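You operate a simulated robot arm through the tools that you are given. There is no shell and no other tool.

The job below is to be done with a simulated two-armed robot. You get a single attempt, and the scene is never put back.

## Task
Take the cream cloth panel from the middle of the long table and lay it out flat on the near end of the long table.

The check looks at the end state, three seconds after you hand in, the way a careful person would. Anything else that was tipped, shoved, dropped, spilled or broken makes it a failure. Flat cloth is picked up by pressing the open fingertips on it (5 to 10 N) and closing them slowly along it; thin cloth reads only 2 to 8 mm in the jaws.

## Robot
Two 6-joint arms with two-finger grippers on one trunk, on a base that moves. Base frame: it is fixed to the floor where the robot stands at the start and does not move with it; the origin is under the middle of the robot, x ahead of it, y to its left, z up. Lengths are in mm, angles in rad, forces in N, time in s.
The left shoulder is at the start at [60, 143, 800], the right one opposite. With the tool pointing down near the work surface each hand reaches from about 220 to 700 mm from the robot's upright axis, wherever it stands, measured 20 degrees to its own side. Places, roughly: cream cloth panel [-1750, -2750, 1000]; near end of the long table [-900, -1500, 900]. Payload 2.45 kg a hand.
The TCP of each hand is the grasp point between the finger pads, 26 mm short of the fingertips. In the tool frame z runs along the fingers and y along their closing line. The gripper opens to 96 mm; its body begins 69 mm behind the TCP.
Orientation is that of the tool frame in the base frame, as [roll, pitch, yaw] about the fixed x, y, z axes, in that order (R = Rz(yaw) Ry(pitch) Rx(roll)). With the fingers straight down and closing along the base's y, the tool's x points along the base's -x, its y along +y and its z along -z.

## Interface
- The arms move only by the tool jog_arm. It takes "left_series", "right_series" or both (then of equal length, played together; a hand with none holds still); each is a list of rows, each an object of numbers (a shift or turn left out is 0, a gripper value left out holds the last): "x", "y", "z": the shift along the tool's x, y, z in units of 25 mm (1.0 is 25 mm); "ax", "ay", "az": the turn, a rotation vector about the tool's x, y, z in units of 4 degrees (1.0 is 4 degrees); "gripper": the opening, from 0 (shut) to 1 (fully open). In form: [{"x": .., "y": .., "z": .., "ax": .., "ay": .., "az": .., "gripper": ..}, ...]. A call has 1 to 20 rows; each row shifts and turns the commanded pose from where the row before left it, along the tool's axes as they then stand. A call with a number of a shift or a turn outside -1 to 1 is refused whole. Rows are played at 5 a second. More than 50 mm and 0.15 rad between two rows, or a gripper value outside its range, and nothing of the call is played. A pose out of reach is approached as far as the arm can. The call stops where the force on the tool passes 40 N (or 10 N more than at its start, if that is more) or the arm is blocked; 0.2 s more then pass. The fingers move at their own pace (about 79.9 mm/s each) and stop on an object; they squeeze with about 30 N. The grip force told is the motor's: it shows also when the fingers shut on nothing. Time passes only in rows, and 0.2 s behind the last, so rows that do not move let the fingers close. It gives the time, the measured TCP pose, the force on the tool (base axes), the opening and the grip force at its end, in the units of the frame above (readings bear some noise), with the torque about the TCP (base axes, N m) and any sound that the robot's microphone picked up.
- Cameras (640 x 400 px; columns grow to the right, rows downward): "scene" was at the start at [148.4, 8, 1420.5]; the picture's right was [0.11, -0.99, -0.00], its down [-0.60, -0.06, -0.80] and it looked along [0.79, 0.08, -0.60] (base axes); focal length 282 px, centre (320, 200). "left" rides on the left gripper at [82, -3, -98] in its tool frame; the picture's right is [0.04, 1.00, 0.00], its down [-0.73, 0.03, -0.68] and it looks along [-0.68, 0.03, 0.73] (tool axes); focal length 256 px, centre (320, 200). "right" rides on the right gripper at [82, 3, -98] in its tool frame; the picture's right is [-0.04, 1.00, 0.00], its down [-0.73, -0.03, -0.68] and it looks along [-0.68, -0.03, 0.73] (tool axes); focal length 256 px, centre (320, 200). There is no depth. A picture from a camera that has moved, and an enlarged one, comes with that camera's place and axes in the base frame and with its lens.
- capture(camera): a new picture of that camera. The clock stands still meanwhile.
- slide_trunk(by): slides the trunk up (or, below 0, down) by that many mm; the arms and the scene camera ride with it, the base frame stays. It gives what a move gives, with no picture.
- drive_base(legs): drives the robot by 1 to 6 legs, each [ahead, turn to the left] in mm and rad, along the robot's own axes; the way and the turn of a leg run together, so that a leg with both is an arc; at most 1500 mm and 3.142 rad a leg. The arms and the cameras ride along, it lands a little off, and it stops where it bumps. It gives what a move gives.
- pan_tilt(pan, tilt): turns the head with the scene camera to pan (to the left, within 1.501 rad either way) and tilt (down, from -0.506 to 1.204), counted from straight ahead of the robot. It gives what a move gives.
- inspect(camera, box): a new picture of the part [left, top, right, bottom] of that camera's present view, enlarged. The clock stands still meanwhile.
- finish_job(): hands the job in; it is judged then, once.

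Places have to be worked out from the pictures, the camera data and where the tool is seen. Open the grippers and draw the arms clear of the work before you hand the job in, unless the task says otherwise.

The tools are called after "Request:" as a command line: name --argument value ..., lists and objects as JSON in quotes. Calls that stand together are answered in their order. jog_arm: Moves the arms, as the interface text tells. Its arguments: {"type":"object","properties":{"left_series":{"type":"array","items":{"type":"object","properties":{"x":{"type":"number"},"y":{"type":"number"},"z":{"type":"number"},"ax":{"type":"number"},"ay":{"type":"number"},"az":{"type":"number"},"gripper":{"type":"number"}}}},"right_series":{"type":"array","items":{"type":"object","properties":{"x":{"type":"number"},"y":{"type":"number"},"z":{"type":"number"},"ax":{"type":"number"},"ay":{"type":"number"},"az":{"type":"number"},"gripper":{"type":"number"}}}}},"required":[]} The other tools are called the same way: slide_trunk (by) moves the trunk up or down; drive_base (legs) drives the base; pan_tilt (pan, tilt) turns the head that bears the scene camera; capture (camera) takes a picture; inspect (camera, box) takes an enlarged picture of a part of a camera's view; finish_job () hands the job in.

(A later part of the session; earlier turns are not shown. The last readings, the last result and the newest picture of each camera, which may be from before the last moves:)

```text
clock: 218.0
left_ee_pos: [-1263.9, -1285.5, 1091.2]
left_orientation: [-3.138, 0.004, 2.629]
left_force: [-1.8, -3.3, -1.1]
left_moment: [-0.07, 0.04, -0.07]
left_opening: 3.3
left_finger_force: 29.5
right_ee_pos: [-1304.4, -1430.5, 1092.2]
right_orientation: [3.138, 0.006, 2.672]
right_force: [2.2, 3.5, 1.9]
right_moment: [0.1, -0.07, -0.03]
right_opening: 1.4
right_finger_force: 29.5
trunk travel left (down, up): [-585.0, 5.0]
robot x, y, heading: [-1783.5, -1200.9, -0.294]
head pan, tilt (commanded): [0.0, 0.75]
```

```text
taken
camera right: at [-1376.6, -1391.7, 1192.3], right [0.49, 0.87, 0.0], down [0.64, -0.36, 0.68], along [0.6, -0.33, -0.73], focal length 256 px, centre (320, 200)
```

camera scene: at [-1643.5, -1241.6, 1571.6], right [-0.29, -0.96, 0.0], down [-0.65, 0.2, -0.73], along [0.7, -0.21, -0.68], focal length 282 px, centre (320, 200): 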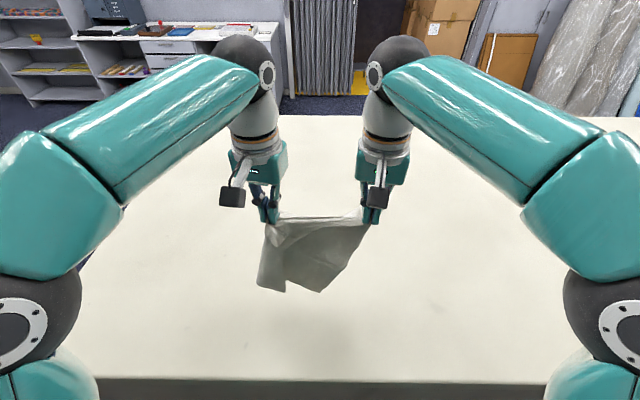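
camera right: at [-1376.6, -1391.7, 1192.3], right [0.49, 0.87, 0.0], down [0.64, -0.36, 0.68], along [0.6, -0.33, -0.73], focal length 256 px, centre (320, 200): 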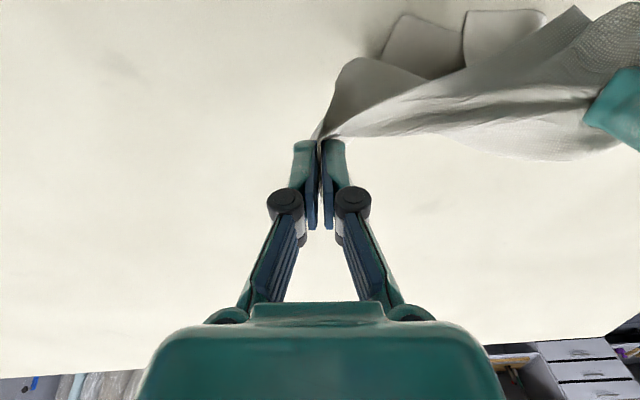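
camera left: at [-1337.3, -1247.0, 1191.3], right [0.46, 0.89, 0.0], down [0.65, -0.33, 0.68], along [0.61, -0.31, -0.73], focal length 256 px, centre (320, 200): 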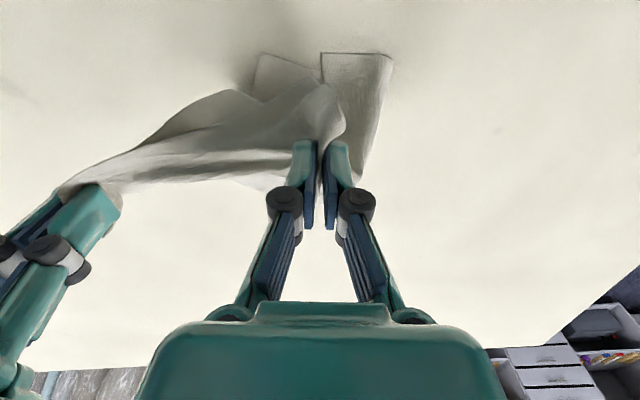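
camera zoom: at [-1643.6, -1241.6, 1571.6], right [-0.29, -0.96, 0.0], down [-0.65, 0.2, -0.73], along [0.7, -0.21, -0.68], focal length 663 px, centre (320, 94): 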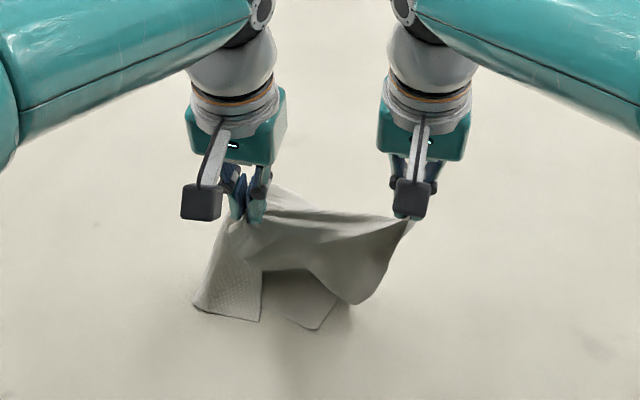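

The lower part settled toward me instead, with the true corners D [509, 66] and C [502, 2] of the opposite short edge lying visible near me. That edge will serve just as well: I'll lay the rest of the cloth away from me and release, then take hold of C and D.

Request:
jog_arm --left_series '[{"x": -0.37, "z": 0.5}, {"x": -0.37, "z": 0.5}, {"x": -0.37, "z": 0.5}, {"x": -0.37, "z": 0.5}, {"x": -0.37, "z": 0.5}, {"x": -0.37, "z": 0.5}, {"x": -0.37, "z": 0.5}, {"x": -0.37, "z": 0.5}, {"x": -0.37, "z": 0.5}, {"x": -0.37, "z": 0.5}, {"x": -0.37, "z": 0.5}, {"x": -0.37, "z": 0.5}, {"x": -0.37, "z": 0.5}, {"z": 0.3}, {}]' --right_series '[{"x": -0.37, "z": 0.5}, {"x": -0.37, "z": 0.5}, {"x": -0.37, "z": 0.5}, {"x": -0.37, "z": 0.5}, {"x": -0.37, "z": 0.5}, {"x": -0.37, "z": 0.5}, {"x": -0.37, "z": 0.5}, {"x": -0.37, "z": 0.5}, {"x": -0.37, "z": 0.5}, {"x": -0.37, "z": 0.5}, {"x": -0.37, "z": 0.5}, {"x": -0.37, "z": 0.5}, {"x": -0.37, "z": 0.5}, {"z": 0.3}, {}]'

Request:
inspect --camera "scene" --box '[220, 160, 420, 330]'

Request:
capture --camera "left"

Request:
capture --camera "right"

```text
clock: 221.2
left_ee_pos: [-1160.5, -1346.5, 921.0]
left_orientation: [-3.141, 0.005, 2.628]
left_force: [-0.5, -3.4, 0.1]
left_moment: [-0.11, 0.03, -0.07]
left_opening: 4.0
left_finger_force: 29.4
right_ee_pos: [-1195.3, -1483.9, 923.5]
right_orientation: [3.137, 0.006, 2.673]
right_force: [1.6, 2.6, 0.5]
right_moment: [0.03, -0.02, -0.05]
right_opening: 3.0
right_finger_force: 26.9
trunk travel left (down, up): [-585.0, 5.0]
robot x, y, heading: [-1784.5, -1195.9, -0.293]
head pan, tilt (commanded): [0.0, 0.75]
```

```text
2.35 times, centred on (320, 245) of scene
camera zoom: at [-1642.8, -1241.7, 1571.5], right [-0.29, -0.96, 0.0], down [-0.65, 0.2, -0.73], along [0.7, -0.21, -0.68], focal length 663 px, centre (320, 94)
```

zoom: 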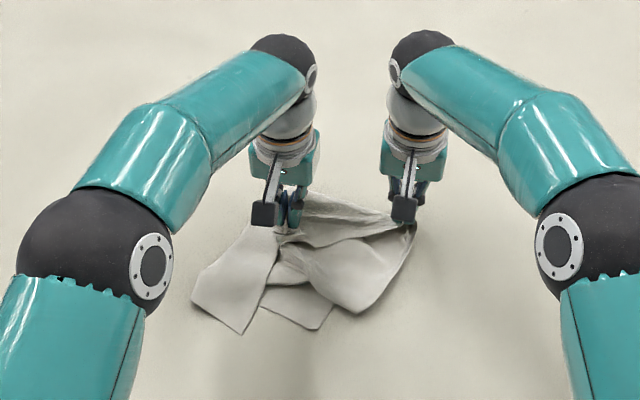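

```text
taken
camera left: at [-1232.5, -1307.1, 1020.9], right [0.46, 0.89, 0.0], down [0.65, -0.33, 0.68], along [0.61, -0.31, -0.73], focal length 256 px, centre (320, 200)
```

left: 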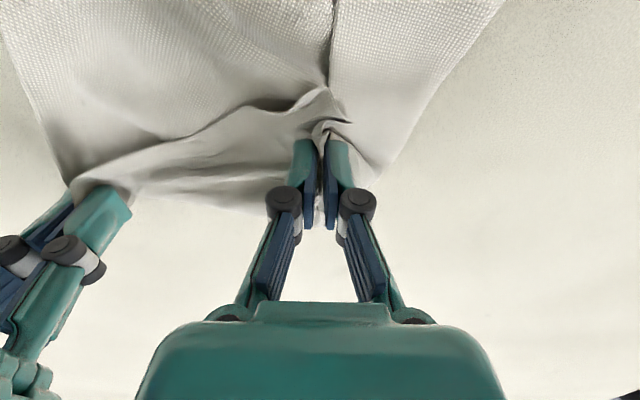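

```text
taken
camera right: at [-1267.9, -1445.9, 1021.8], right [0.49, 0.87, 0.0], down [0.64, -0.36, 0.68], along [0.6, -0.33, -0.73], focal length 256 px, centre (320, 200)
```

right: 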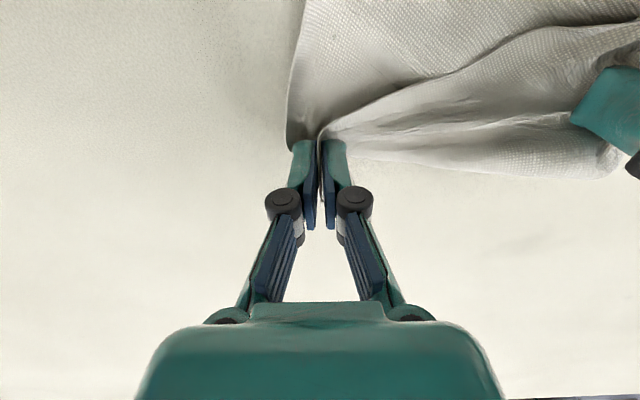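

The cloth is now spread over the table between my hands, with strip D and corner C lying near me. I'll release both hands and raise them well clear to get a full view.

Request:
jog_arm --left_series '[{"gripper": 0.1}, {"gripper": 0.2}, {"gripper": 0.3}, {"gripper": 0.4}, {}, {"z": -0.5}, {"z": -0.8}, {"z": -1}, {"z": -1}, {"z": -1}, {"z": -1, "y": 1}, {"z": -1, "y": 1}, {"z": -1, "y": 1}, {"z": -1, "y": 1}]' --right_series '[{"gripper": 0.1}, {"gripper": 0.2}, {"gripper": 0.3}, {"gripper": 0.4}, {}, {"z": -0.5}, {"z": -0.8}, {"z": -1}, {"z": -1}, {"z": -1}, {"z": -1, "y": -1}, {"z": -1, "y": -1}, {"z": -1, "y": -1}, {"z": -1, "y": -1}]'

Request:
inspect --camera "scene" --box '[230, 180, 410, 320]'

Request:
capture --camera "scene"

```text
clock: 224.2
left_ee_pos: [-1136.0, -1253.6, 1123.1]
left_orientation: [-3.14, 0.001, 2.627]
left_force: [0.8, -0.2, -1.2]
left_moment: [0.01, -0.01, 0.01]
left_opening: 38.6
left_finger_force: 0.0
left hand out of reach, approached as far as the arm can: row 12, 13, 14
right_ee_pos: [-1242.8, -1577.0, 1129.1]
right_orientation: [3.139, 0.003, 2.673]
right_force: [0.5, 0.2, 0.3]
right_moment: [0.01, 0.01, 0.01]
right_opening: 38.4
right_finger_force: 0.1
trunk travel left (down, up): [-585.0, 5.0]
robot x, y, heading: [-1783.1, -1197.8, -0.292]
head pan, tilt (commanded): [0.0, 0.75]
```

```text
2.86 times, centred on (320, 250) of scene
camera zoom: at [-1642.6, -1241.9, 1571.5], right [-0.29, -0.96, 0.0], down [-0.65, 0.2, -0.73], along [0.7, -0.21, -0.68], focal length 805 px, centre (320, 57)
```

zoom: 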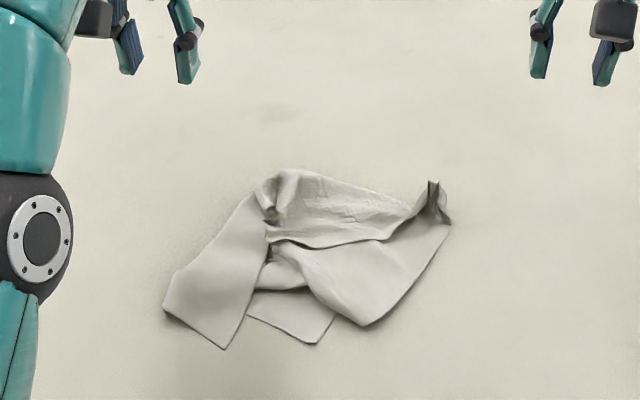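

```text
taken
camera scene: at [-1642.6, -1241.9, 1571.5], right [-0.29, -0.96, 0.0], down [-0.65, 0.2, -0.73], along [0.7, -0.21, -0.68], focal length 282 px, centre (320, 200)
```

scene: 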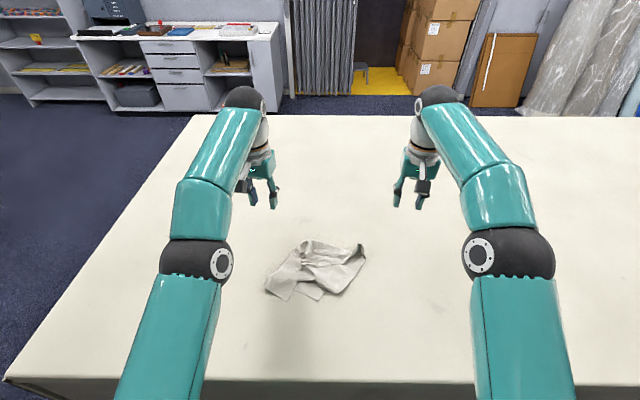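

Now there's an unobstructed view. I'll zoom in strongly to identify the true corners and edges.

Request:
inspect --camera "scene" --box '[258, 230, 372, 305]'

Request:
capture --camera "left"

Request:
capture --camera "right"

```text
5.33 times, centred on (315, 268) of scene
camera zoom: at [-1642.6, -1241.9, 1571.5], right [-0.29, -0.96, 0.0], down [-0.65, 0.2, -0.73], along [0.7, -0.21, -0.68], focal length 1502 px, centre (347, -160)
```

zoom: 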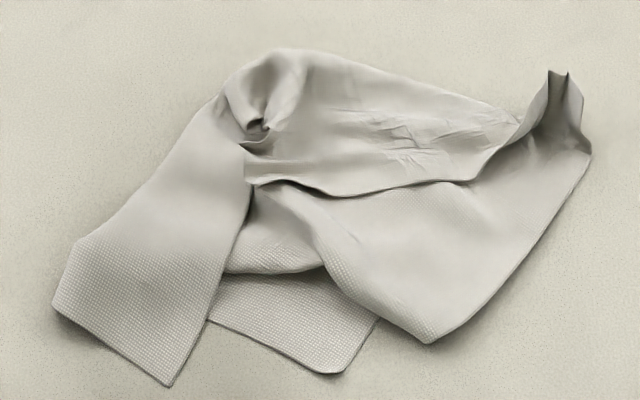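

```text
taken
camera left: at [-1208.0, -1214.3, 1222.8], right [0.46, 0.89, 0.0], down [0.65, -0.33, 0.68], along [0.6, -0.31, -0.73], focal length 256 px, centre (320, 200)
```

left: 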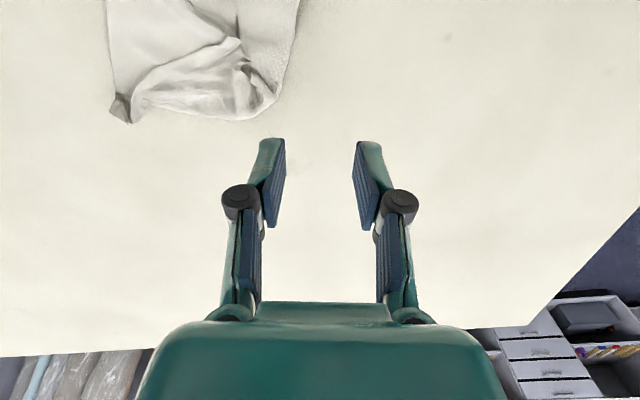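

```text
taken
camera right: at [-1315.2, -1538.7, 1229.4], right [0.49, 0.87, 0.0], down [0.64, -0.36, 0.68], along [0.6, -0.33, -0.73], focal length 256 px, centre (320, 200)
```

right: 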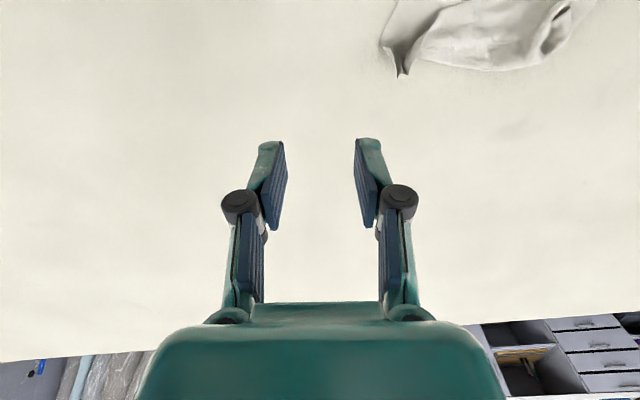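

I can identify the corners now: D is the sharp corner at about [495, 85] on the front strip, C lies at [501, 6] below it, so the front strip only needs to be turned over to the left like a page. I'll bring the left hand over D, aligned with its edge.

Request:
jog_arm --left_series '[{"az": 0.95, "gripper": 0.35}, {"az": 0.95}, {"az": 0.95}, {"az": 0.95}, {"az": 0.95}, {"az": 0.95}, {"x": 0.735, "y": -0.907}, {"x": 0.735, "y": -0.907}, {"x": 0.735, "y": -0.907}, {"x": 0.735, "y": -0.907}, {"z": 1}, {"z": 1}, {"z": 1}, {"z": 1}, {"z": 1}, {"z": 1}, {}]'

Request:
capture --camera "left"

```text
clock: 227.8
left_ee_pos: [-1254.7, -1251.8, 973.5]
left_orientation: [3.139, 0.002, 2.229]
left_force: [0.1, 0.0, 0.2]
left_moment: [-0.02, 0.02, 0.02]
left_opening: 33.5
left_finger_force: 0.1
right_ee_pos: [-1243.7, -1576.7, 1130.4]
right_orientation: [3.137, 0.006, 2.671]
right_force: [-0.4, -0.1, -0.1]
right_moment: [0.0, -0.01, 0.02]
right_opening: 38.3
right_finger_force: 0.1
trunk travel left (down, up): [-585.0, 5.0]
robot x, y, heading: [-1781.6, -1198.2, -0.299]
head pan, tilt (commanded): [0.0, 0.75]
```

```text
taken
camera left: at [-1308.4, -1186.6, 1071.7], right [0.77, 0.64, 0.0], down [0.47, -0.56, 0.68], along [0.44, -0.52, -0.73], focal length 256 px, centre (320, 200)
```

left: 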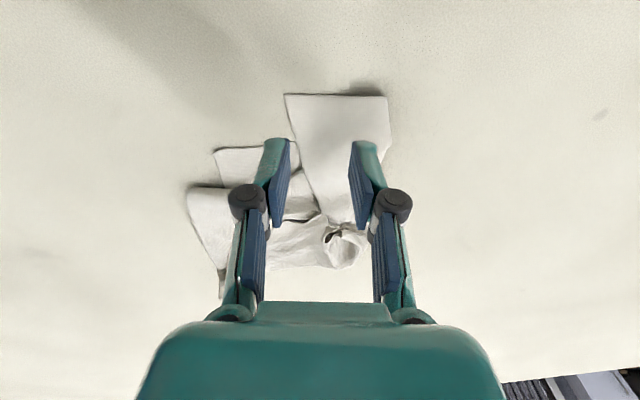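

The left camera shows the strip's end edge clearly, with D at its left end, and the fingers will land about 13 mm inside the edge. I'll shift 5 mm and descend to just above the cloth.

Request:
jog_arm --left_series '[{"y": 0.2, "z": 0.8}, {"z": 0.8}, {"z": 0.6}, {"z": 0.2}, {}]'

Request:
inspect --camera "left" --box '[200, 60, 440, 210]'

```text
clock: 229.0
left_ee_pos: [-1250.0, -1250.2, 912.1]
left_orientation: [-3.14, 0.002, 2.229]
left_force: [0.0, 0.1, 0.3]
left_moment: [0.02, -0.04, -0.04]
left_opening: 33.5
left_finger_force: 0.1
right_ee_pos: [-1242.3, -1577.4, 1130.2]
right_orientation: [3.137, 0.006, 2.672]
right_force: [0.1, 0.5, -0.3]
right_moment: [0.0, 0.01, 0.01]
right_opening: 38.6
right_finger_force: 0.0
trunk travel left (down, up): [-585.0, 5.0]
robot x, y, heading: [-1782.3, -1198.8, -0.296]
head pan, tilt (commanded): [0.0, 0.75]
```

```text
2.67 times, centred on (320, 135) of left
camera zoom: at [-1302.5, -1185.4, 1010.9], right [0.77, 0.64, 0.0], down [0.47, -0.56, 0.68], along [0.44, -0.52, -0.73], focal length 683 px, centre (320, 373)
```

zoom: 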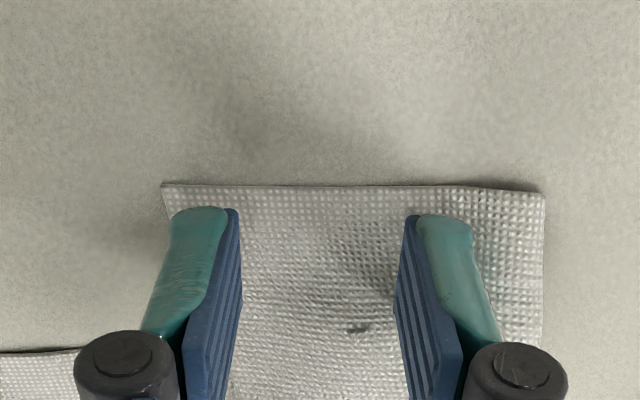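

Both ends of this edge look like corners, and one must be a fold end. Before pressing I'll zoom in to tell the true corner from the fold.

Request:
inspect --camera "left" --box '[350, 110, 430, 190]'

Request:
inspect --camera "left" --box '[240, 110, 320, 190]'

Request:
inspect --camera "scene" --box '[262, 270, 302, 305]'

```text
5.00 times, centred on (390, 150) of left
camera zoom: at [-1302.5, -1185.4, 1010.9], right [0.77, 0.64, 0.0], down [0.47, -0.56, 0.68], along [0.44, -0.52, -0.73], focal length 1280 px, centre (-30, 450)
```

zoom: 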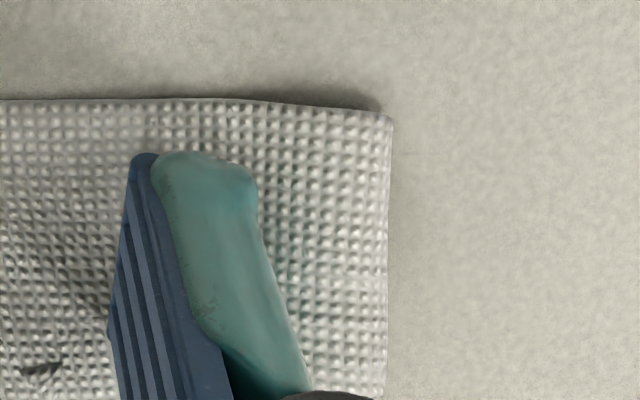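

```text
5.00 times, centred on (280, 150) of left
camera zoom: at [-1302.5, -1185.4, 1010.9], right [0.77, 0.64, 0.0], down [0.47, -0.56, 0.68], along [0.44, -0.52, -0.73], focal length 1280 px, centre (520, 450)
```

zoom: 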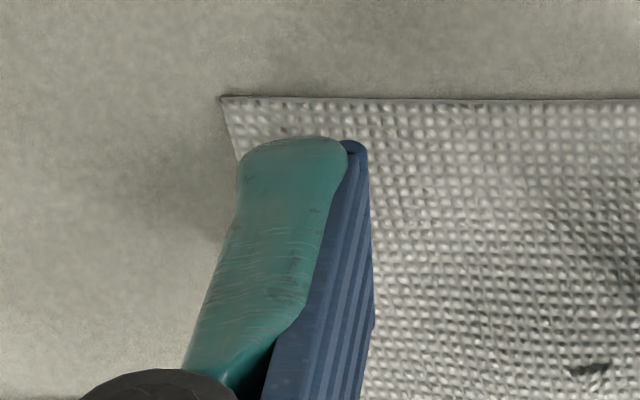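

```text
11.43 times, centred on (282, 288) of scene
camera zoom: at [-1643.0, -1241.7, 1571.6], right [-0.29, -0.96, 0.0], down [-0.65, 0.2, -0.73], along [0.7, -0.21, -0.68], focal length 3219 px, centre (754, -800)
```

zoom: 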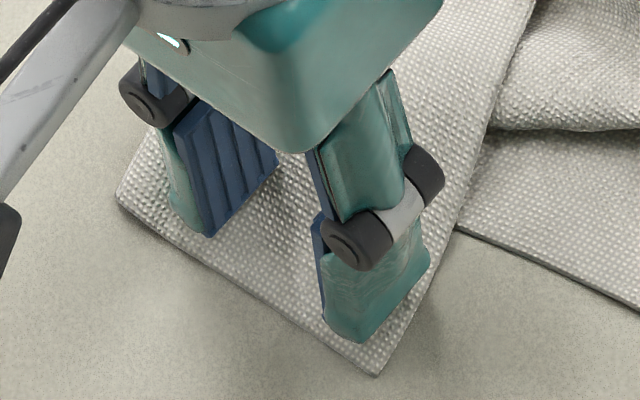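

The weave runs square to both edges at the right-hand corner in the scene view, so that is the true corner D, and the fingers stand on a single layer beside it. I'll press down gently and close.

Request:
jog_arm --left_series '[{"z": 0.1}, {"z": 0.08}, {"z": 0.06}, {}]'

```text
clock: 230.0
left_ee_pos: [-1249.1, -1248.6, 907.2]
left_orientation: [3.139, 0.004, 2.23]
left_force: [0.7, -0.4, 9.1]
left_moment: [0.03, -0.13, -0.02]
left_opening: 34.4
left_finger_force: 0.9
right_ee_pos: [-1242.8, -1576.6, 1131.2]
right_orientation: [3.138, 0.005, 2.672]
right_force: [0.1, 0.8, -0.1]
right_moment: [0.01, -0.03, -0.01]
right_opening: 38.5
right_finger_force: 0.1
trunk travel left (down, up): [-585.0, 5.0]
robot x, y, heading: [-1785.5, -1193.9, -0.289]
head pan, tilt (commanded): [0.0, 0.75]
```

Contact is 9 N, just right. I'll close the left fingers slowly along the edge.

Request:
jog_arm --left_series '[{"gripper": 0.33}, {"gripper": 0.31}, {"gripper": 0.29}, {"gripper": 0.27}, {"gripper": 0.25}, {"gripper": 0.23}, {"gripper": 0.21}, {"gripper": 0.19}, {"gripper": 0.17}, {"gripper": 0.15}]'

Request:
inspect --camera "left" --box '[200, 60, 440, 210]'

```text
clock: 232.2
left_ee_pos: [-1250.9, -1249.3, 905.9]
left_orientation: [-3.141, 0.002, 2.229]
left_force: [-2.1, -1.2, 17.2]
left_moment: [-0.12, 0.12, 0.02]
left_opening: 14.0
left_finger_force: 0.0
right_ee_pos: [-1243.6, -1577.8, 1130.6]
right_orientation: [3.137, 0.007, 2.672]
right_force: [0.1, -0.2, -0.8]
right_moment: [0.01, -0.03, 0.0]
right_opening: 38.3
right_finger_force: 0.1
trunk travel left (down, up): [-585.0, 5.0]
robot x, y, heading: [-1782.9, -1195.7, -0.293]
head pan, tilt (commanded): [0.0, 0.75]
```

```text
2.67 times, centred on (320, 135) of left
camera zoom: at [-1303.5, -1184.5, 1006.0], right [0.77, 0.64, 0.0], down [0.47, -0.56, 0.68], along [0.44, -0.52, -0.73], focal length 683 px, centre (320, 373)
```

zoom: 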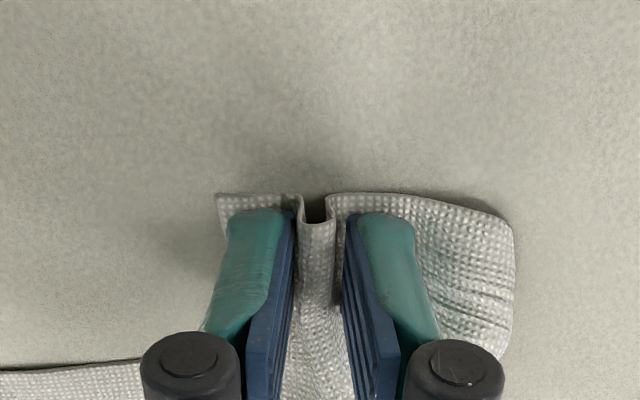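

A clean fold stands between the fingers, and the other end now shows as a soft fold, confirming D. I'll close fully and lift 20 mm.

Request:
jog_arm --left_series '[{"z": -0.03, "gripper": 0.13}, {"gripper": 0.11}, {"gripper": 0.09}, {"gripper": 0.07}, {"gripper": 0.05}, {"gripper": 0.02}, {"gripper": 0.0}, {}, {}, {"z": -0.3}, {"z": -0.4}, {"z": -0.4}, {}]'

Request:
inspect --camera "left" --box '[200, 40, 440, 210]'

```text
clock: 235.0
left_ee_pos: [-1247.6, -1249.1, 934.4]
left_orientation: [3.141, 0.004, 2.23]
left_force: [0.1, -0.2, 0.3]
left_moment: [0.01, -0.07, 0.05]
left_opening: 5.0
left_finger_force: 26.7
right_ee_pos: [-1243.6, -1576.2, 1130.9]
right_orientation: [3.139, 0.004, 2.672]
right_force: [0.3, -0.1, -0.3]
right_moment: [-0.02, -0.03, 0.0]
right_opening: 38.4
right_finger_force: 0.1
trunk travel left (down, up): [-585.0, 5.0]
robot x, y, heading: [-1781.4, -1200.1, -0.296]
head pan, tilt (commanded): [0.0, 0.75]
```

```text
2.35 times, centred on (320, 125) of left
camera zoom: at [-1300.9, -1185.5, 1034.0], right [0.77, 0.64, 0.0], down [0.47, -0.56, 0.68], along [0.44, -0.52, -0.73], focal length 602 px, centre (320, 376)
```

zoom: 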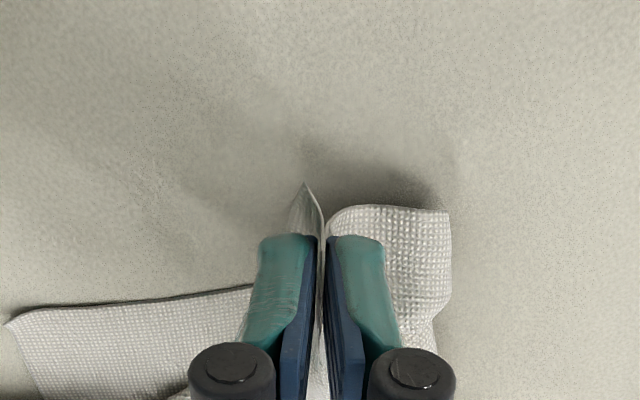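

Corner D is held (5 mm). I'll lift it 40 mm more and carry it over to the left by about 90 mm, turning the strip over like a page, then lower it to near the table while still holding it.

Request:
jog_arm --left_series '[{"z": -0.8}, {"z": -0.8, "y": 0.4}, {"y": 0.8}, {"y": 0.8}, {"y": 0.8}, {"y": 0.8, "z": 0.4}, {"y": 0.4, "z": 0.6}, {"z": 0.5}, {}]'

Request:
inspect --camera "scene" --box '[230, 200, 390, 320]'

Request:
capture --camera "left"

```text
clock: 237.0
left_ee_pos: [-1168.3, -1186.4, 937.6]
left_orientation: [3.141, 0.003, 2.228]
left_force: [-0.1, 0.1, 3.4]
left_moment: [0.0, 0.0, 0.03]
left_opening: 0.7
left_finger_force: 25.7
right_ee_pos: [-1243.3, -1576.8, 1129.4]
right_orientation: [3.137, 0.007, 2.672]
right_force: [0.8, -0.1, 1.3]
right_moment: [0.03, 0.01, -0.02]
right_opening: 38.3
right_finger_force: 0.0
trunk travel left (down, up): [-585.0, 5.0]
robot x, y, heading: [-1785.6, -1198.7, -0.295]
head pan, tilt (commanded): [0.0, 0.75]
```

```text
3.33 times, centred on (310, 260) of scene
camera zoom: at [-1643.3, -1241.7, 1571.6], right [-0.29, -0.96, 0.0], down [-0.65, 0.2, -0.73], along [0.7, -0.21, -0.68], focal length 939 px, centre (353, 0)
```

zoom: 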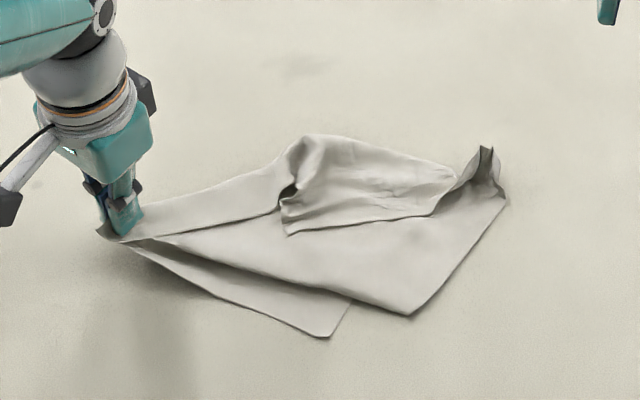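

```text
taken
camera left: at [-1221.2, -1121.9, 1036.9], right [0.77, 0.64, 0.0], down [0.47, -0.56, 0.68], along [0.44, -0.52, -0.73], focal length 256 px, centre (320, 200)
```

left: 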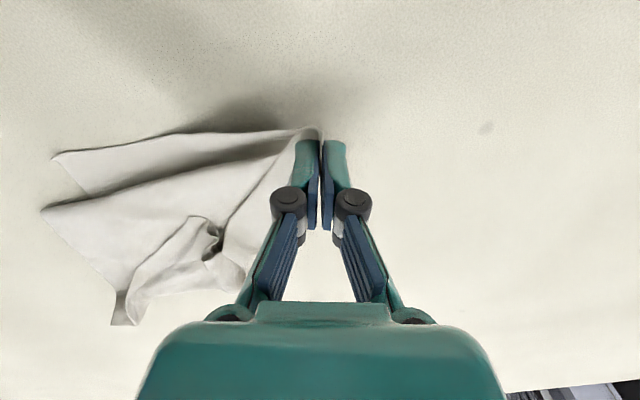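

The strip turned over perfectly: the short edge now runs straight from C at [498, 21] to D in the left hand. I'll bring the right hand over corner C, aligned with that edge.

Request:
jog_arm --right_series '[{"az": 0.95, "gripper": 0.35}, {"az": 0.95}, {"az": 0.95}, {"az": 0.95}, {"x": 0.8, "y": 0.726}, {"x": 0.8, "y": 0.726}, {"x": 0.8, "y": 0.726}, {"x": 0.8, "y": 0.726}, {"x": 0.8, "y": 0.726}, {"x": 0.8, "y": 0.726}, {"x": 0.8, "y": 0.726}, {"x": 0.8, "y": 0.726}, {"x": 0.8, "y": 0.726}, {"x": 0.8, "y": 0.726}, {"z": 1}, {"z": 1}, {"z": 1}, {"z": 1}, {"z": 1}, {}]'

Request:
capture --camera "right"

Request:
inspect --camera "scene" --box '[230, 200, 390, 320]'

```text
clock: 241.2
left_ee_pos: [-1167.5, -1185.4, 938.1]
left_orientation: [3.142, 0.004, 2.23]
left_force: [0.7, -1.1, -0.6]
left_moment: [0.01, 0.04, 0.0]
left_opening: 4.3
left_finger_force: 39.1
right_ee_pos: [-1269.3, -1308.1, 1006.9]
right_orientation: [3.137, 0.004, 2.406]
right_force: [0.1, -0.2, 0.3]
right_moment: [0.01, 0.01, -0.04]
right_opening: 33.5
right_finger_force: 0.1
trunk travel left (down, up): [-585.0, 5.0]
robot x, y, heading: [-1782.2, -1200.4, -0.292]
head pan, tilt (commanded): [0.0, 0.75]
```

```text
taken
camera right: at [-1329.5, -1251.1, 1106.7], right [0.7, 0.72, 0.01], down [0.52, -0.51, 0.68], along [0.49, -0.47, -0.73], focal length 256 px, centre (320, 200)
```

right: 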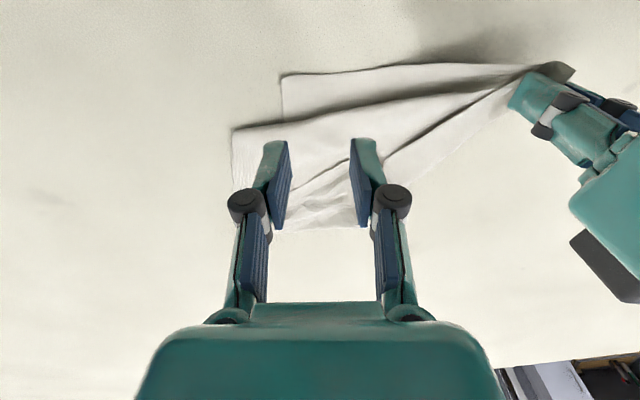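

```text
3.33 times, centred on (310, 260) of scene
camera zoom: at [-1643.4, -1241.5, 1571.6], right [-0.29, -0.96, 0.0], down [-0.65, 0.2, -0.73], along [0.7, -0.21, -0.68], focal length 939 px, centre (353, 0)
```

zoom: 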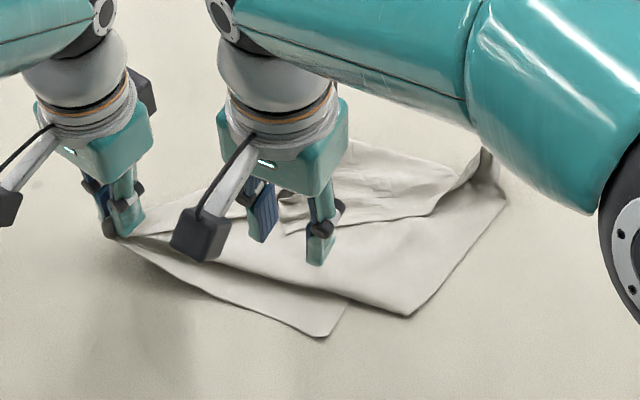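

The right camera shows C, the edge and the pleat line; the fingers will land 31 mm from C, about 18 mm inside the edge. I'll shift 5 mm toward the edge and lower.

Request:
jog_arm --right_series '[{"x": 0.2, "z": 0.9}, {"z": 0.9}, {"z": 0.9}, {"z": 0.8}, {"z": 0.3}, {}]'

Request:
inspect --camera "right" --box '[200, 60, 440, 210]'

```text
clock: 242.6
left_ee_pos: [-1168.5, -1185.2, 937.9]
left_orientation: [3.141, 0.005, 2.228]
left_force: [0.6, 1.1, 0.9]
left_moment: [0.03, 0.02, -0.01]
left_opening: 1.0
left_finger_force: 26.2
right_ee_pos: [-1271.3, -1303.1, 912.2]
right_orientation: [3.138, 0.003, 2.409]
right_force: [0.0, -0.6, 0.2]
right_moment: [0.01, 0.0, 0.02]
right_opening: 33.6
right_finger_force: 0.1
trunk travel left (down, up): [-585.0, 5.0]
robot x, y, heading: [-1782.0, -1197.9, -0.293]
head pan, tilt (commanded): [0.0, 0.75]
```

```text
2.67 times, centred on (320, 135) of right
camera zoom: at [-1331.6, -1247.0, 1010.8], right [0.7, 0.72, 0.01], down [0.52, -0.51, 0.68], along [0.49, -0.47, -0.73], focal length 683 px, centre (320, 373)
```

zoom: 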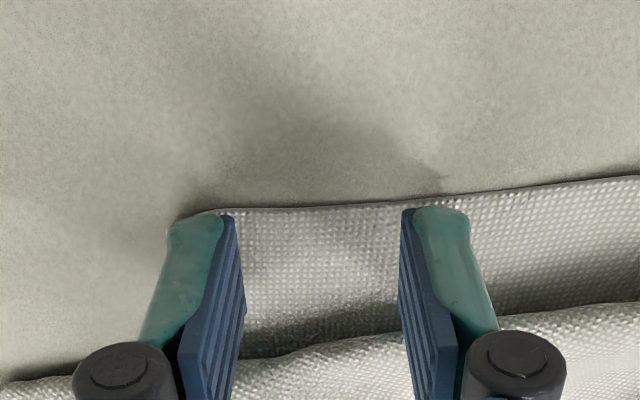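

The fingers stand right at the edge, the outer one on the very corner. I'll shift 8 mm along the edge and 3 mm inward, then press gently.

Request:
jog_arm --right_series '[{"x": -0.12, "y": 0.32}, {"z": 0.1}, {"z": 0.08}, {"z": 0.05}, {}]'

Request:
inspect --camera "right" --box '[200, 60, 440, 210]'

```text
clock: 243.8
left_ee_pos: [-1169.5, -1186.6, 939.2]
left_orientation: [3.14, 0.003, 2.23]
left_force: [1.1, 0.4, 3.5]
left_moment: [-0.04, 0.05, 0.01]
left_opening: 4.3
left_finger_force: 39.8
right_ee_pos: [-1265.6, -1299.7, 906.9]
right_orientation: [3.134, 0.005, 2.405]
right_force: [-2.7, -1.1, 17.0]
right_moment: [-0.2, 0.31, -0.06]
right_opening: 35.2
right_finger_force: 0.7
trunk travel left (down, up): [-585.0, 5.0]
robot x, y, heading: [-1783.2, -1198.2, -0.295]
head pan, tilt (commanded): [0.0, 0.75]
```

```text
2.67 times, centred on (320, 135) of right
camera zoom: at [-1325.1, -1243.3, 1006.1], right [0.7, 0.71, 0.01], down [0.52, -0.51, 0.68], along [0.49, -0.47, -0.73], focal length 683 px, centre (320, 373)
```

zoom: 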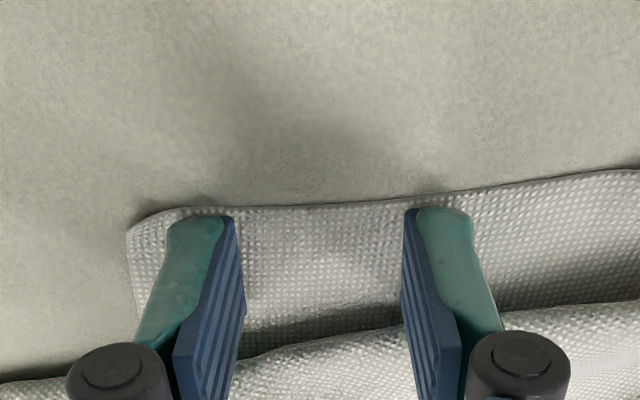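

Corner C is visible just outside the fingers. The force is 17 N, so I'll ease off slightly and close slowly.

Request:
jog_arm --right_series '[{"z": -0.04}, {"gripper": 0.33}, {"gripper": 0.31}, {"gripper": 0.29}, {"gripper": 0.27}, {"gripper": 0.25}, {"gripper": 0.23}, {"gripper": 0.21}, {"gripper": 0.19}, {"gripper": 0.17}, {"gripper": 0.15}]'

Request:
inspect --camera "right" --box '[200, 60, 440, 210]'

```text
clock: 246.2
left_ee_pos: [-1170.4, -1185.2, 938.9]
left_orientation: [3.14, 0.003, 2.23]
left_force: [0.4, 0.3, -1.1]
left_moment: [-0.1, 0.04, 0.02]
left_opening: 4.6
left_finger_force: 27.1
right_ee_pos: [-1265.3, -1299.0, 907.0]
right_orientation: [3.134, 0.005, 2.406]
right_force: [-1.1, -1.0, 18.2]
right_moment: [-0.08, 0.16, -0.01]
right_opening: 14.6
right_finger_force: 0.3
trunk travel left (down, up): [-585.0, 5.0]
robot x, y, heading: [-1781.0, -1196.5, -0.293]
head pan, tilt (commanded): [0.0, 0.75]
```

```text
2.67 times, centred on (320, 135) of right
camera zoom: at [-1325.0, -1243.3, 1006.6], right [0.7, 0.72, 0.01], down [0.52, -0.51, 0.68], along [0.49, -0.47, -0.73], focal length 683 px, centre (320, 373)
```

zoom: 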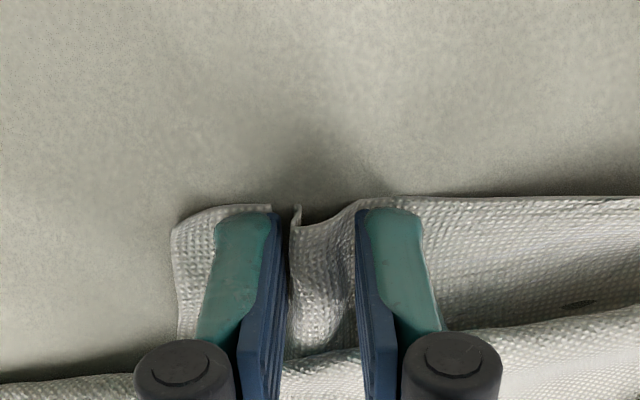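

The fold is forming between the right fingers. I'll close fully and lift 25 mm to test.

Request:
jog_arm --right_series '[{"z": -0.02, "gripper": 0.13}, {"gripper": 0.11}, {"gripper": 0.09}, {"gripper": 0.07}, {"gripper": 0.05}, {"gripper": 0.02}, {"gripper": 0.0}, {}, {}, {"z": -0.3}, {"z": -0.4}, {"z": -0.4}, {}]'

Request:
inspect --camera "right" --box '[200, 40, 440, 210]'

Request:
inspect --camera "scene" --box '[230, 200, 390, 320]'

```text
clock: 249.0
left_ee_pos: [-1168.7, -1186.0, 937.8]
left_orientation: [3.14, 0.0, 2.228]
left_force: [-0.7, -0.1, -0.3]
left_moment: [0.0, 0.02, 0.03]
left_opening: 4.1
left_finger_force: 26.3
right_ee_pos: [-1264.0, -1300.3, 932.2]
right_orientation: [3.134, 0.005, 2.409]
right_force: [0.5, -0.1, 1.8]
right_moment: [-0.02, -0.02, -0.01]
right_opening: 1.1
right_finger_force: 29.9
trunk travel left (down, up): [-585.0, 5.0]
robot x, y, heading: [-1782.9, -1200.4, -0.293]
head pan, tilt (commanded): [0.0, 0.75]
```

```text
2.35 times, centred on (320, 125) of right
camera zoom: at [-1323.6, -1244.3, 1032.4], right [0.7, 0.72, 0.01], down [0.52, -0.51, 0.68], along [0.49, -0.47, -0.73], focal length 602 px, centre (320, 376)
```

zoom: 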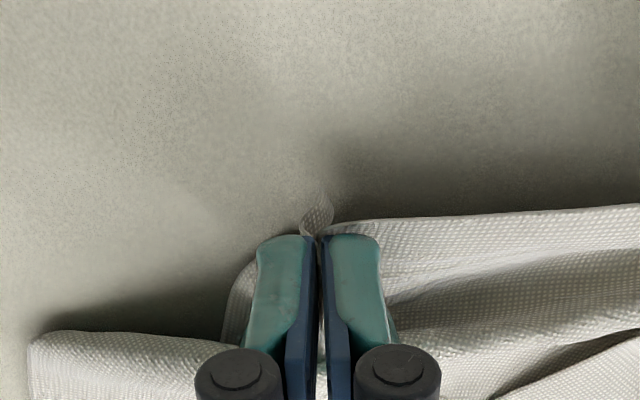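

```text
3.33 times, centred on (310, 260) of scene
camera zoom: at [-1643.0, -1241.5, 1571.6], right [-0.29, -0.96, 0.0], down [-0.65, 0.2, -0.73], along [0.7, -0.21, -0.68], focal length 939 px, centre (353, 0)
```

zoom: 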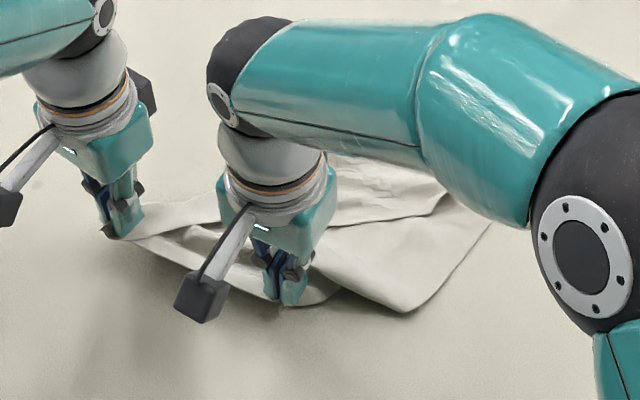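

Both corners C and D are held. I'll lift them together with 150 mm spacing, swinging the edge square to me and back over the near part of the table, so that the rest unfolds by hanging.

Request:
jog_arm --left_series '[{"x": 0.05, "y": -0.38, "z": -0.87, "az": -0.406}, {"x": 0.061, "y": -0.376, "z": -0.87, "az": -0.406}, {"x": 0.071, "y": -0.372, "z": -0.87, "az": -0.406}, {"x": 0.082, "y": -0.368, "z": -0.87, "az": -0.406}, {"x": 0.093, "y": -0.364, "z": -0.87, "az": -0.406}, {"x": 0.104, "y": -0.36, "z": -0.87, "az": -0.406}, {"x": 0.114, "y": -0.356, "z": -0.87, "az": -0.406}, {"x": 0.125, "y": -0.352, "z": -0.87, "az": -0.406}, {"x": 0.136, "y": -0.348, "z": -0.87, "az": -0.406}, {"x": 0.146, "y": -0.344, "z": -0.87, "az": -0.406}, {"x": 0.157, "y": -0.34, "z": -0.87, "az": -0.406}, {"x": 0.168, "y": -0.336, "z": -0.87, "az": -0.406}, {"x": 0.178, "y": -0.332, "z": -0.87, "az": -0.406}, {"x": 0.189, "y": -0.328, "z": -0.87, "az": -0.406}, {"x": 0.2, "y": -0.324, "z": -0.87, "az": -0.406}, {"x": 0.21, "y": -0.32, "z": -0.87, "az": -0.406}, {}, {}]' --right_series '[{"x": -0.034, "y": -0.333, "z": -0.88, "az": -0.244}, {"x": -0.028, "y": -0.333, "z": -0.88, "az": -0.244}, {"x": -0.022, "y": -0.333, "z": -0.88, "az": -0.244}, {"x": -0.016, "y": -0.333, "z": -0.88, "az": -0.244}, {"x": -0.01, "y": -0.333, "z": -0.88, "az": -0.244}, {"x": -0.004, "y": -0.333, "z": -0.88, "az": -0.244}, {"x": 0.002, "y": -0.333, "z": -0.88, "az": -0.244}, {"x": 0.008, "y": -0.333, "z": -0.88, "az": -0.244}, {"x": 0.014, "y": -0.333, "z": -0.88, "az": -0.244}, {"x": 0.02, "y": -0.333, "z": -0.88, "az": -0.244}, {"x": 0.026, "y": -0.333, "z": -0.88, "az": -0.244}, {"x": 0.032, "y": -0.333, "z": -0.88, "az": -0.244}, {"x": 0.038, "y": -0.333, "z": -0.88, "az": -0.244}, {"x": 0.044, "y": -0.333, "z": -0.88, "az": -0.244}, {"x": 0.05, "y": -0.333, "z": -0.88, "az": -0.244}, {"x": 0.056, "y": -0.333, "z": -0.88, "az": -0.244}, {}, {}]'

Request:
inspect --camera "scene" --box '[200, 130, 440, 330]'

Request:
capture --camera "left"

Request:
capture --camera "right"

```text
clock: 252.8
left_ee_pos: [-1301.3, -1262.2, 1286.9]
left_orientation: [3.14, 0.005, 2.681]
left_force: [-0.5, -0.2, 0.3]
left_moment: [-0.01, -0.02, 0.01]
left_opening: 0.7
left_finger_force: 29.9
right_ee_pos: [-1347.8, -1407.1, 1284.2]
right_orientation: [3.138, 0.006, 2.68]
right_force: [-0.1, -1.1, 0.1]
right_moment: [0.01, -0.01, 0.03]
right_opening: 0.0
right_finger_force: 28.7
trunk travel left (down, up): [-585.0, 5.0]
robot x, y, heading: [-1785.2, -1202.1, -0.291]
head pan, tilt (commanded): [0.0, 0.75]
```

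```text
2.00 times, centred on (320, 230) of scene
camera zoom: at [-1643.7, -1241.7, 1571.6], right [-0.29, -0.96, 0.0], down [-0.65, 0.2, -0.73], along [0.7, -0.21, -0.68], focal length 563 px, centre (320, 140)
```

zoom: 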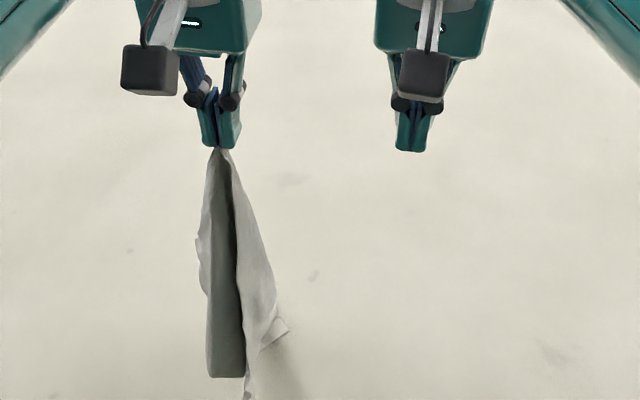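

```text
taken
camera left: at [-1376.0, -1226.9, 1385.3], right [0.41, 0.91, 0.0], down [0.67, -0.3, 0.68], along [0.62, -0.28, -0.73], focal length 256 px, centre (320, 200)
```

left: 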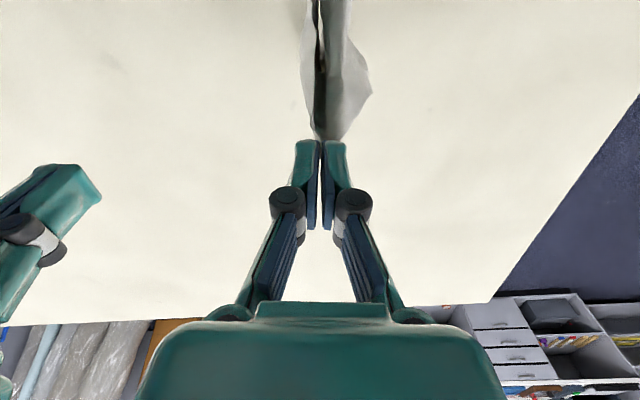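

```text
taken
camera right: at [-1420.0, -1368.8, 1383.4], right [0.48, 0.88, 0.0], down [0.64, -0.35, 0.68], along [0.6, -0.32, -0.73], focal length 256 px, centre (320, 200)
```

right: 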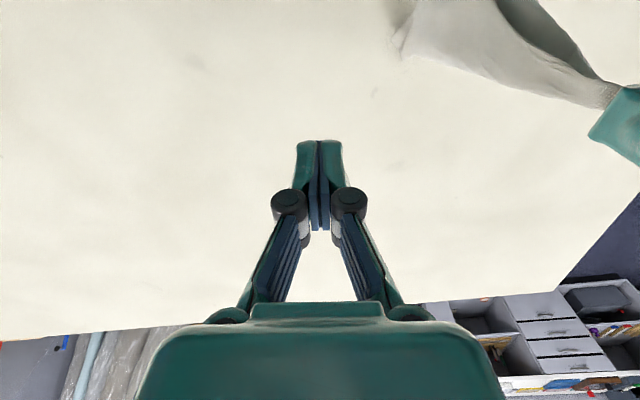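

The right pinch slipped while lifting, but D is still in the left hand and a free corner hangs to the right at about [480, 37], z 948, with the cloth facing me there. I'll turn the right hand so its jaws straddle that plane (as in the earlier secure mid-air grip), lowering it on the way.

Request:
jog_arm --right_series '[{"az": -1, "z": 0.3, "gripper": 1.0}, {"az": -1, "z": 0.3}, {"az": -1, "z": 0.3}, {"az": -1, "z": 0.3}, {"az": -1, "z": 0.3}, {"az": -1, "z": 0.3}, {"az": -1, "z": 0.3}, {"az": -1, "z": 0.3}, {"az": -1, "z": 0.3}, {"az": -1, "z": 0.3}, {"az": -1, "z": 0.3}, {"az": -1, "z": 0.3}, {"az": -1, "z": 0.3}, {"az": -1, "z": 0.3}, {"az": -1, "z": 0.3}, {"az": -1, "z": 0.3}, {"az": -1, "z": 0.3}, {"az": -1, "z": 0.3}, {"az": -1, "z": 0.3}, {"az": -1, "z": 0.3}]'

Request:
inspect --camera "scene" --box '[240, 180, 400, 350]'

Request:
capture --camera "right"

Request:
capture --camera "left"

```text
clock: 257.0
left_ee_pos: [-1300.6, -1261.6, 1284.9]
left_orientation: [-3.14, 0.002, 2.682]
left_force: [0.0, 0.0, 0.1]
left_moment: [0.01, 0.01, 0.0]
left_opening: 1.3
left_finger_force: 29.5
right_ee_pos: [-1345.7, -1406.6, 1134.3]
right_orientation: [-3.139, 0.003, -2.204]
right_force: [-0.2, 0.3, 0.1]
right_moment: [0.02, -0.01, -0.04]
right_opening: 95.9
right_finger_force: 0.1
trunk travel left (down, up): [-585.0, 5.0]
robot x, y, heading: [-1780.7, -1199.1, -0.294]
head pan, tilt (commanded): [0.0, 0.75]
```

```text
2.35 times, centred on (320, 265) of scene
camera zoom: at [-1643.3, -1241.6, 1571.6], right [-0.29, -0.96, 0.0], down [-0.65, 0.2, -0.73], along [0.7, -0.21, -0.68], focal length 663 px, centre (320, 47)
```

zoom: 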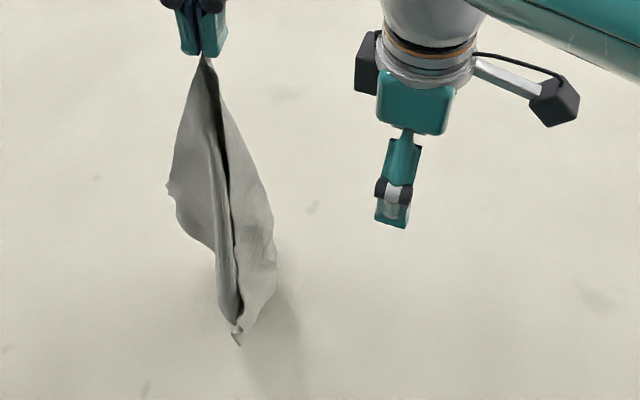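

```text
taken
camera right: at [-1397.2, -1472.0, 1233.8], right [-0.78, 0.62, 0.0], down [0.45, 0.57, 0.68], along [0.43, 0.53, -0.73], focal length 256 px, centre (320, 200)
```

right: 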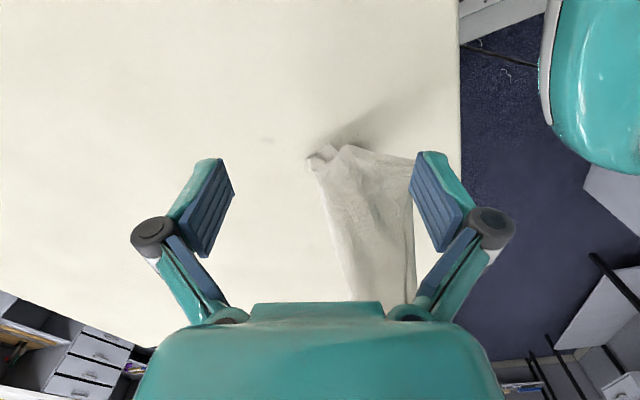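

```text
taken
camera left: at [-1375.6, -1226.8, 1385.1], right [0.41, 0.91, 0.0], down [0.67, -0.3, 0.68], along [0.62, -0.28, -0.73], focal length 256 px, centre (320, 200)
```

left: 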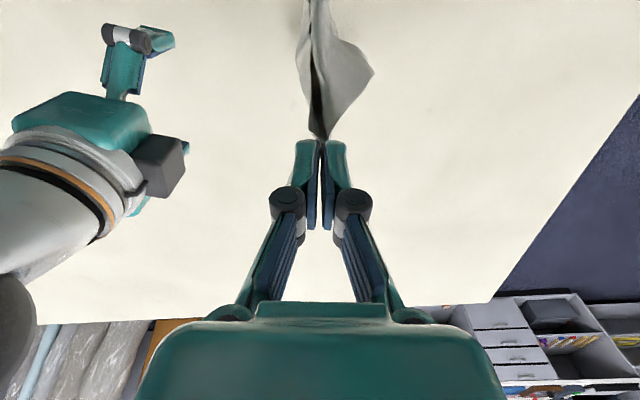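

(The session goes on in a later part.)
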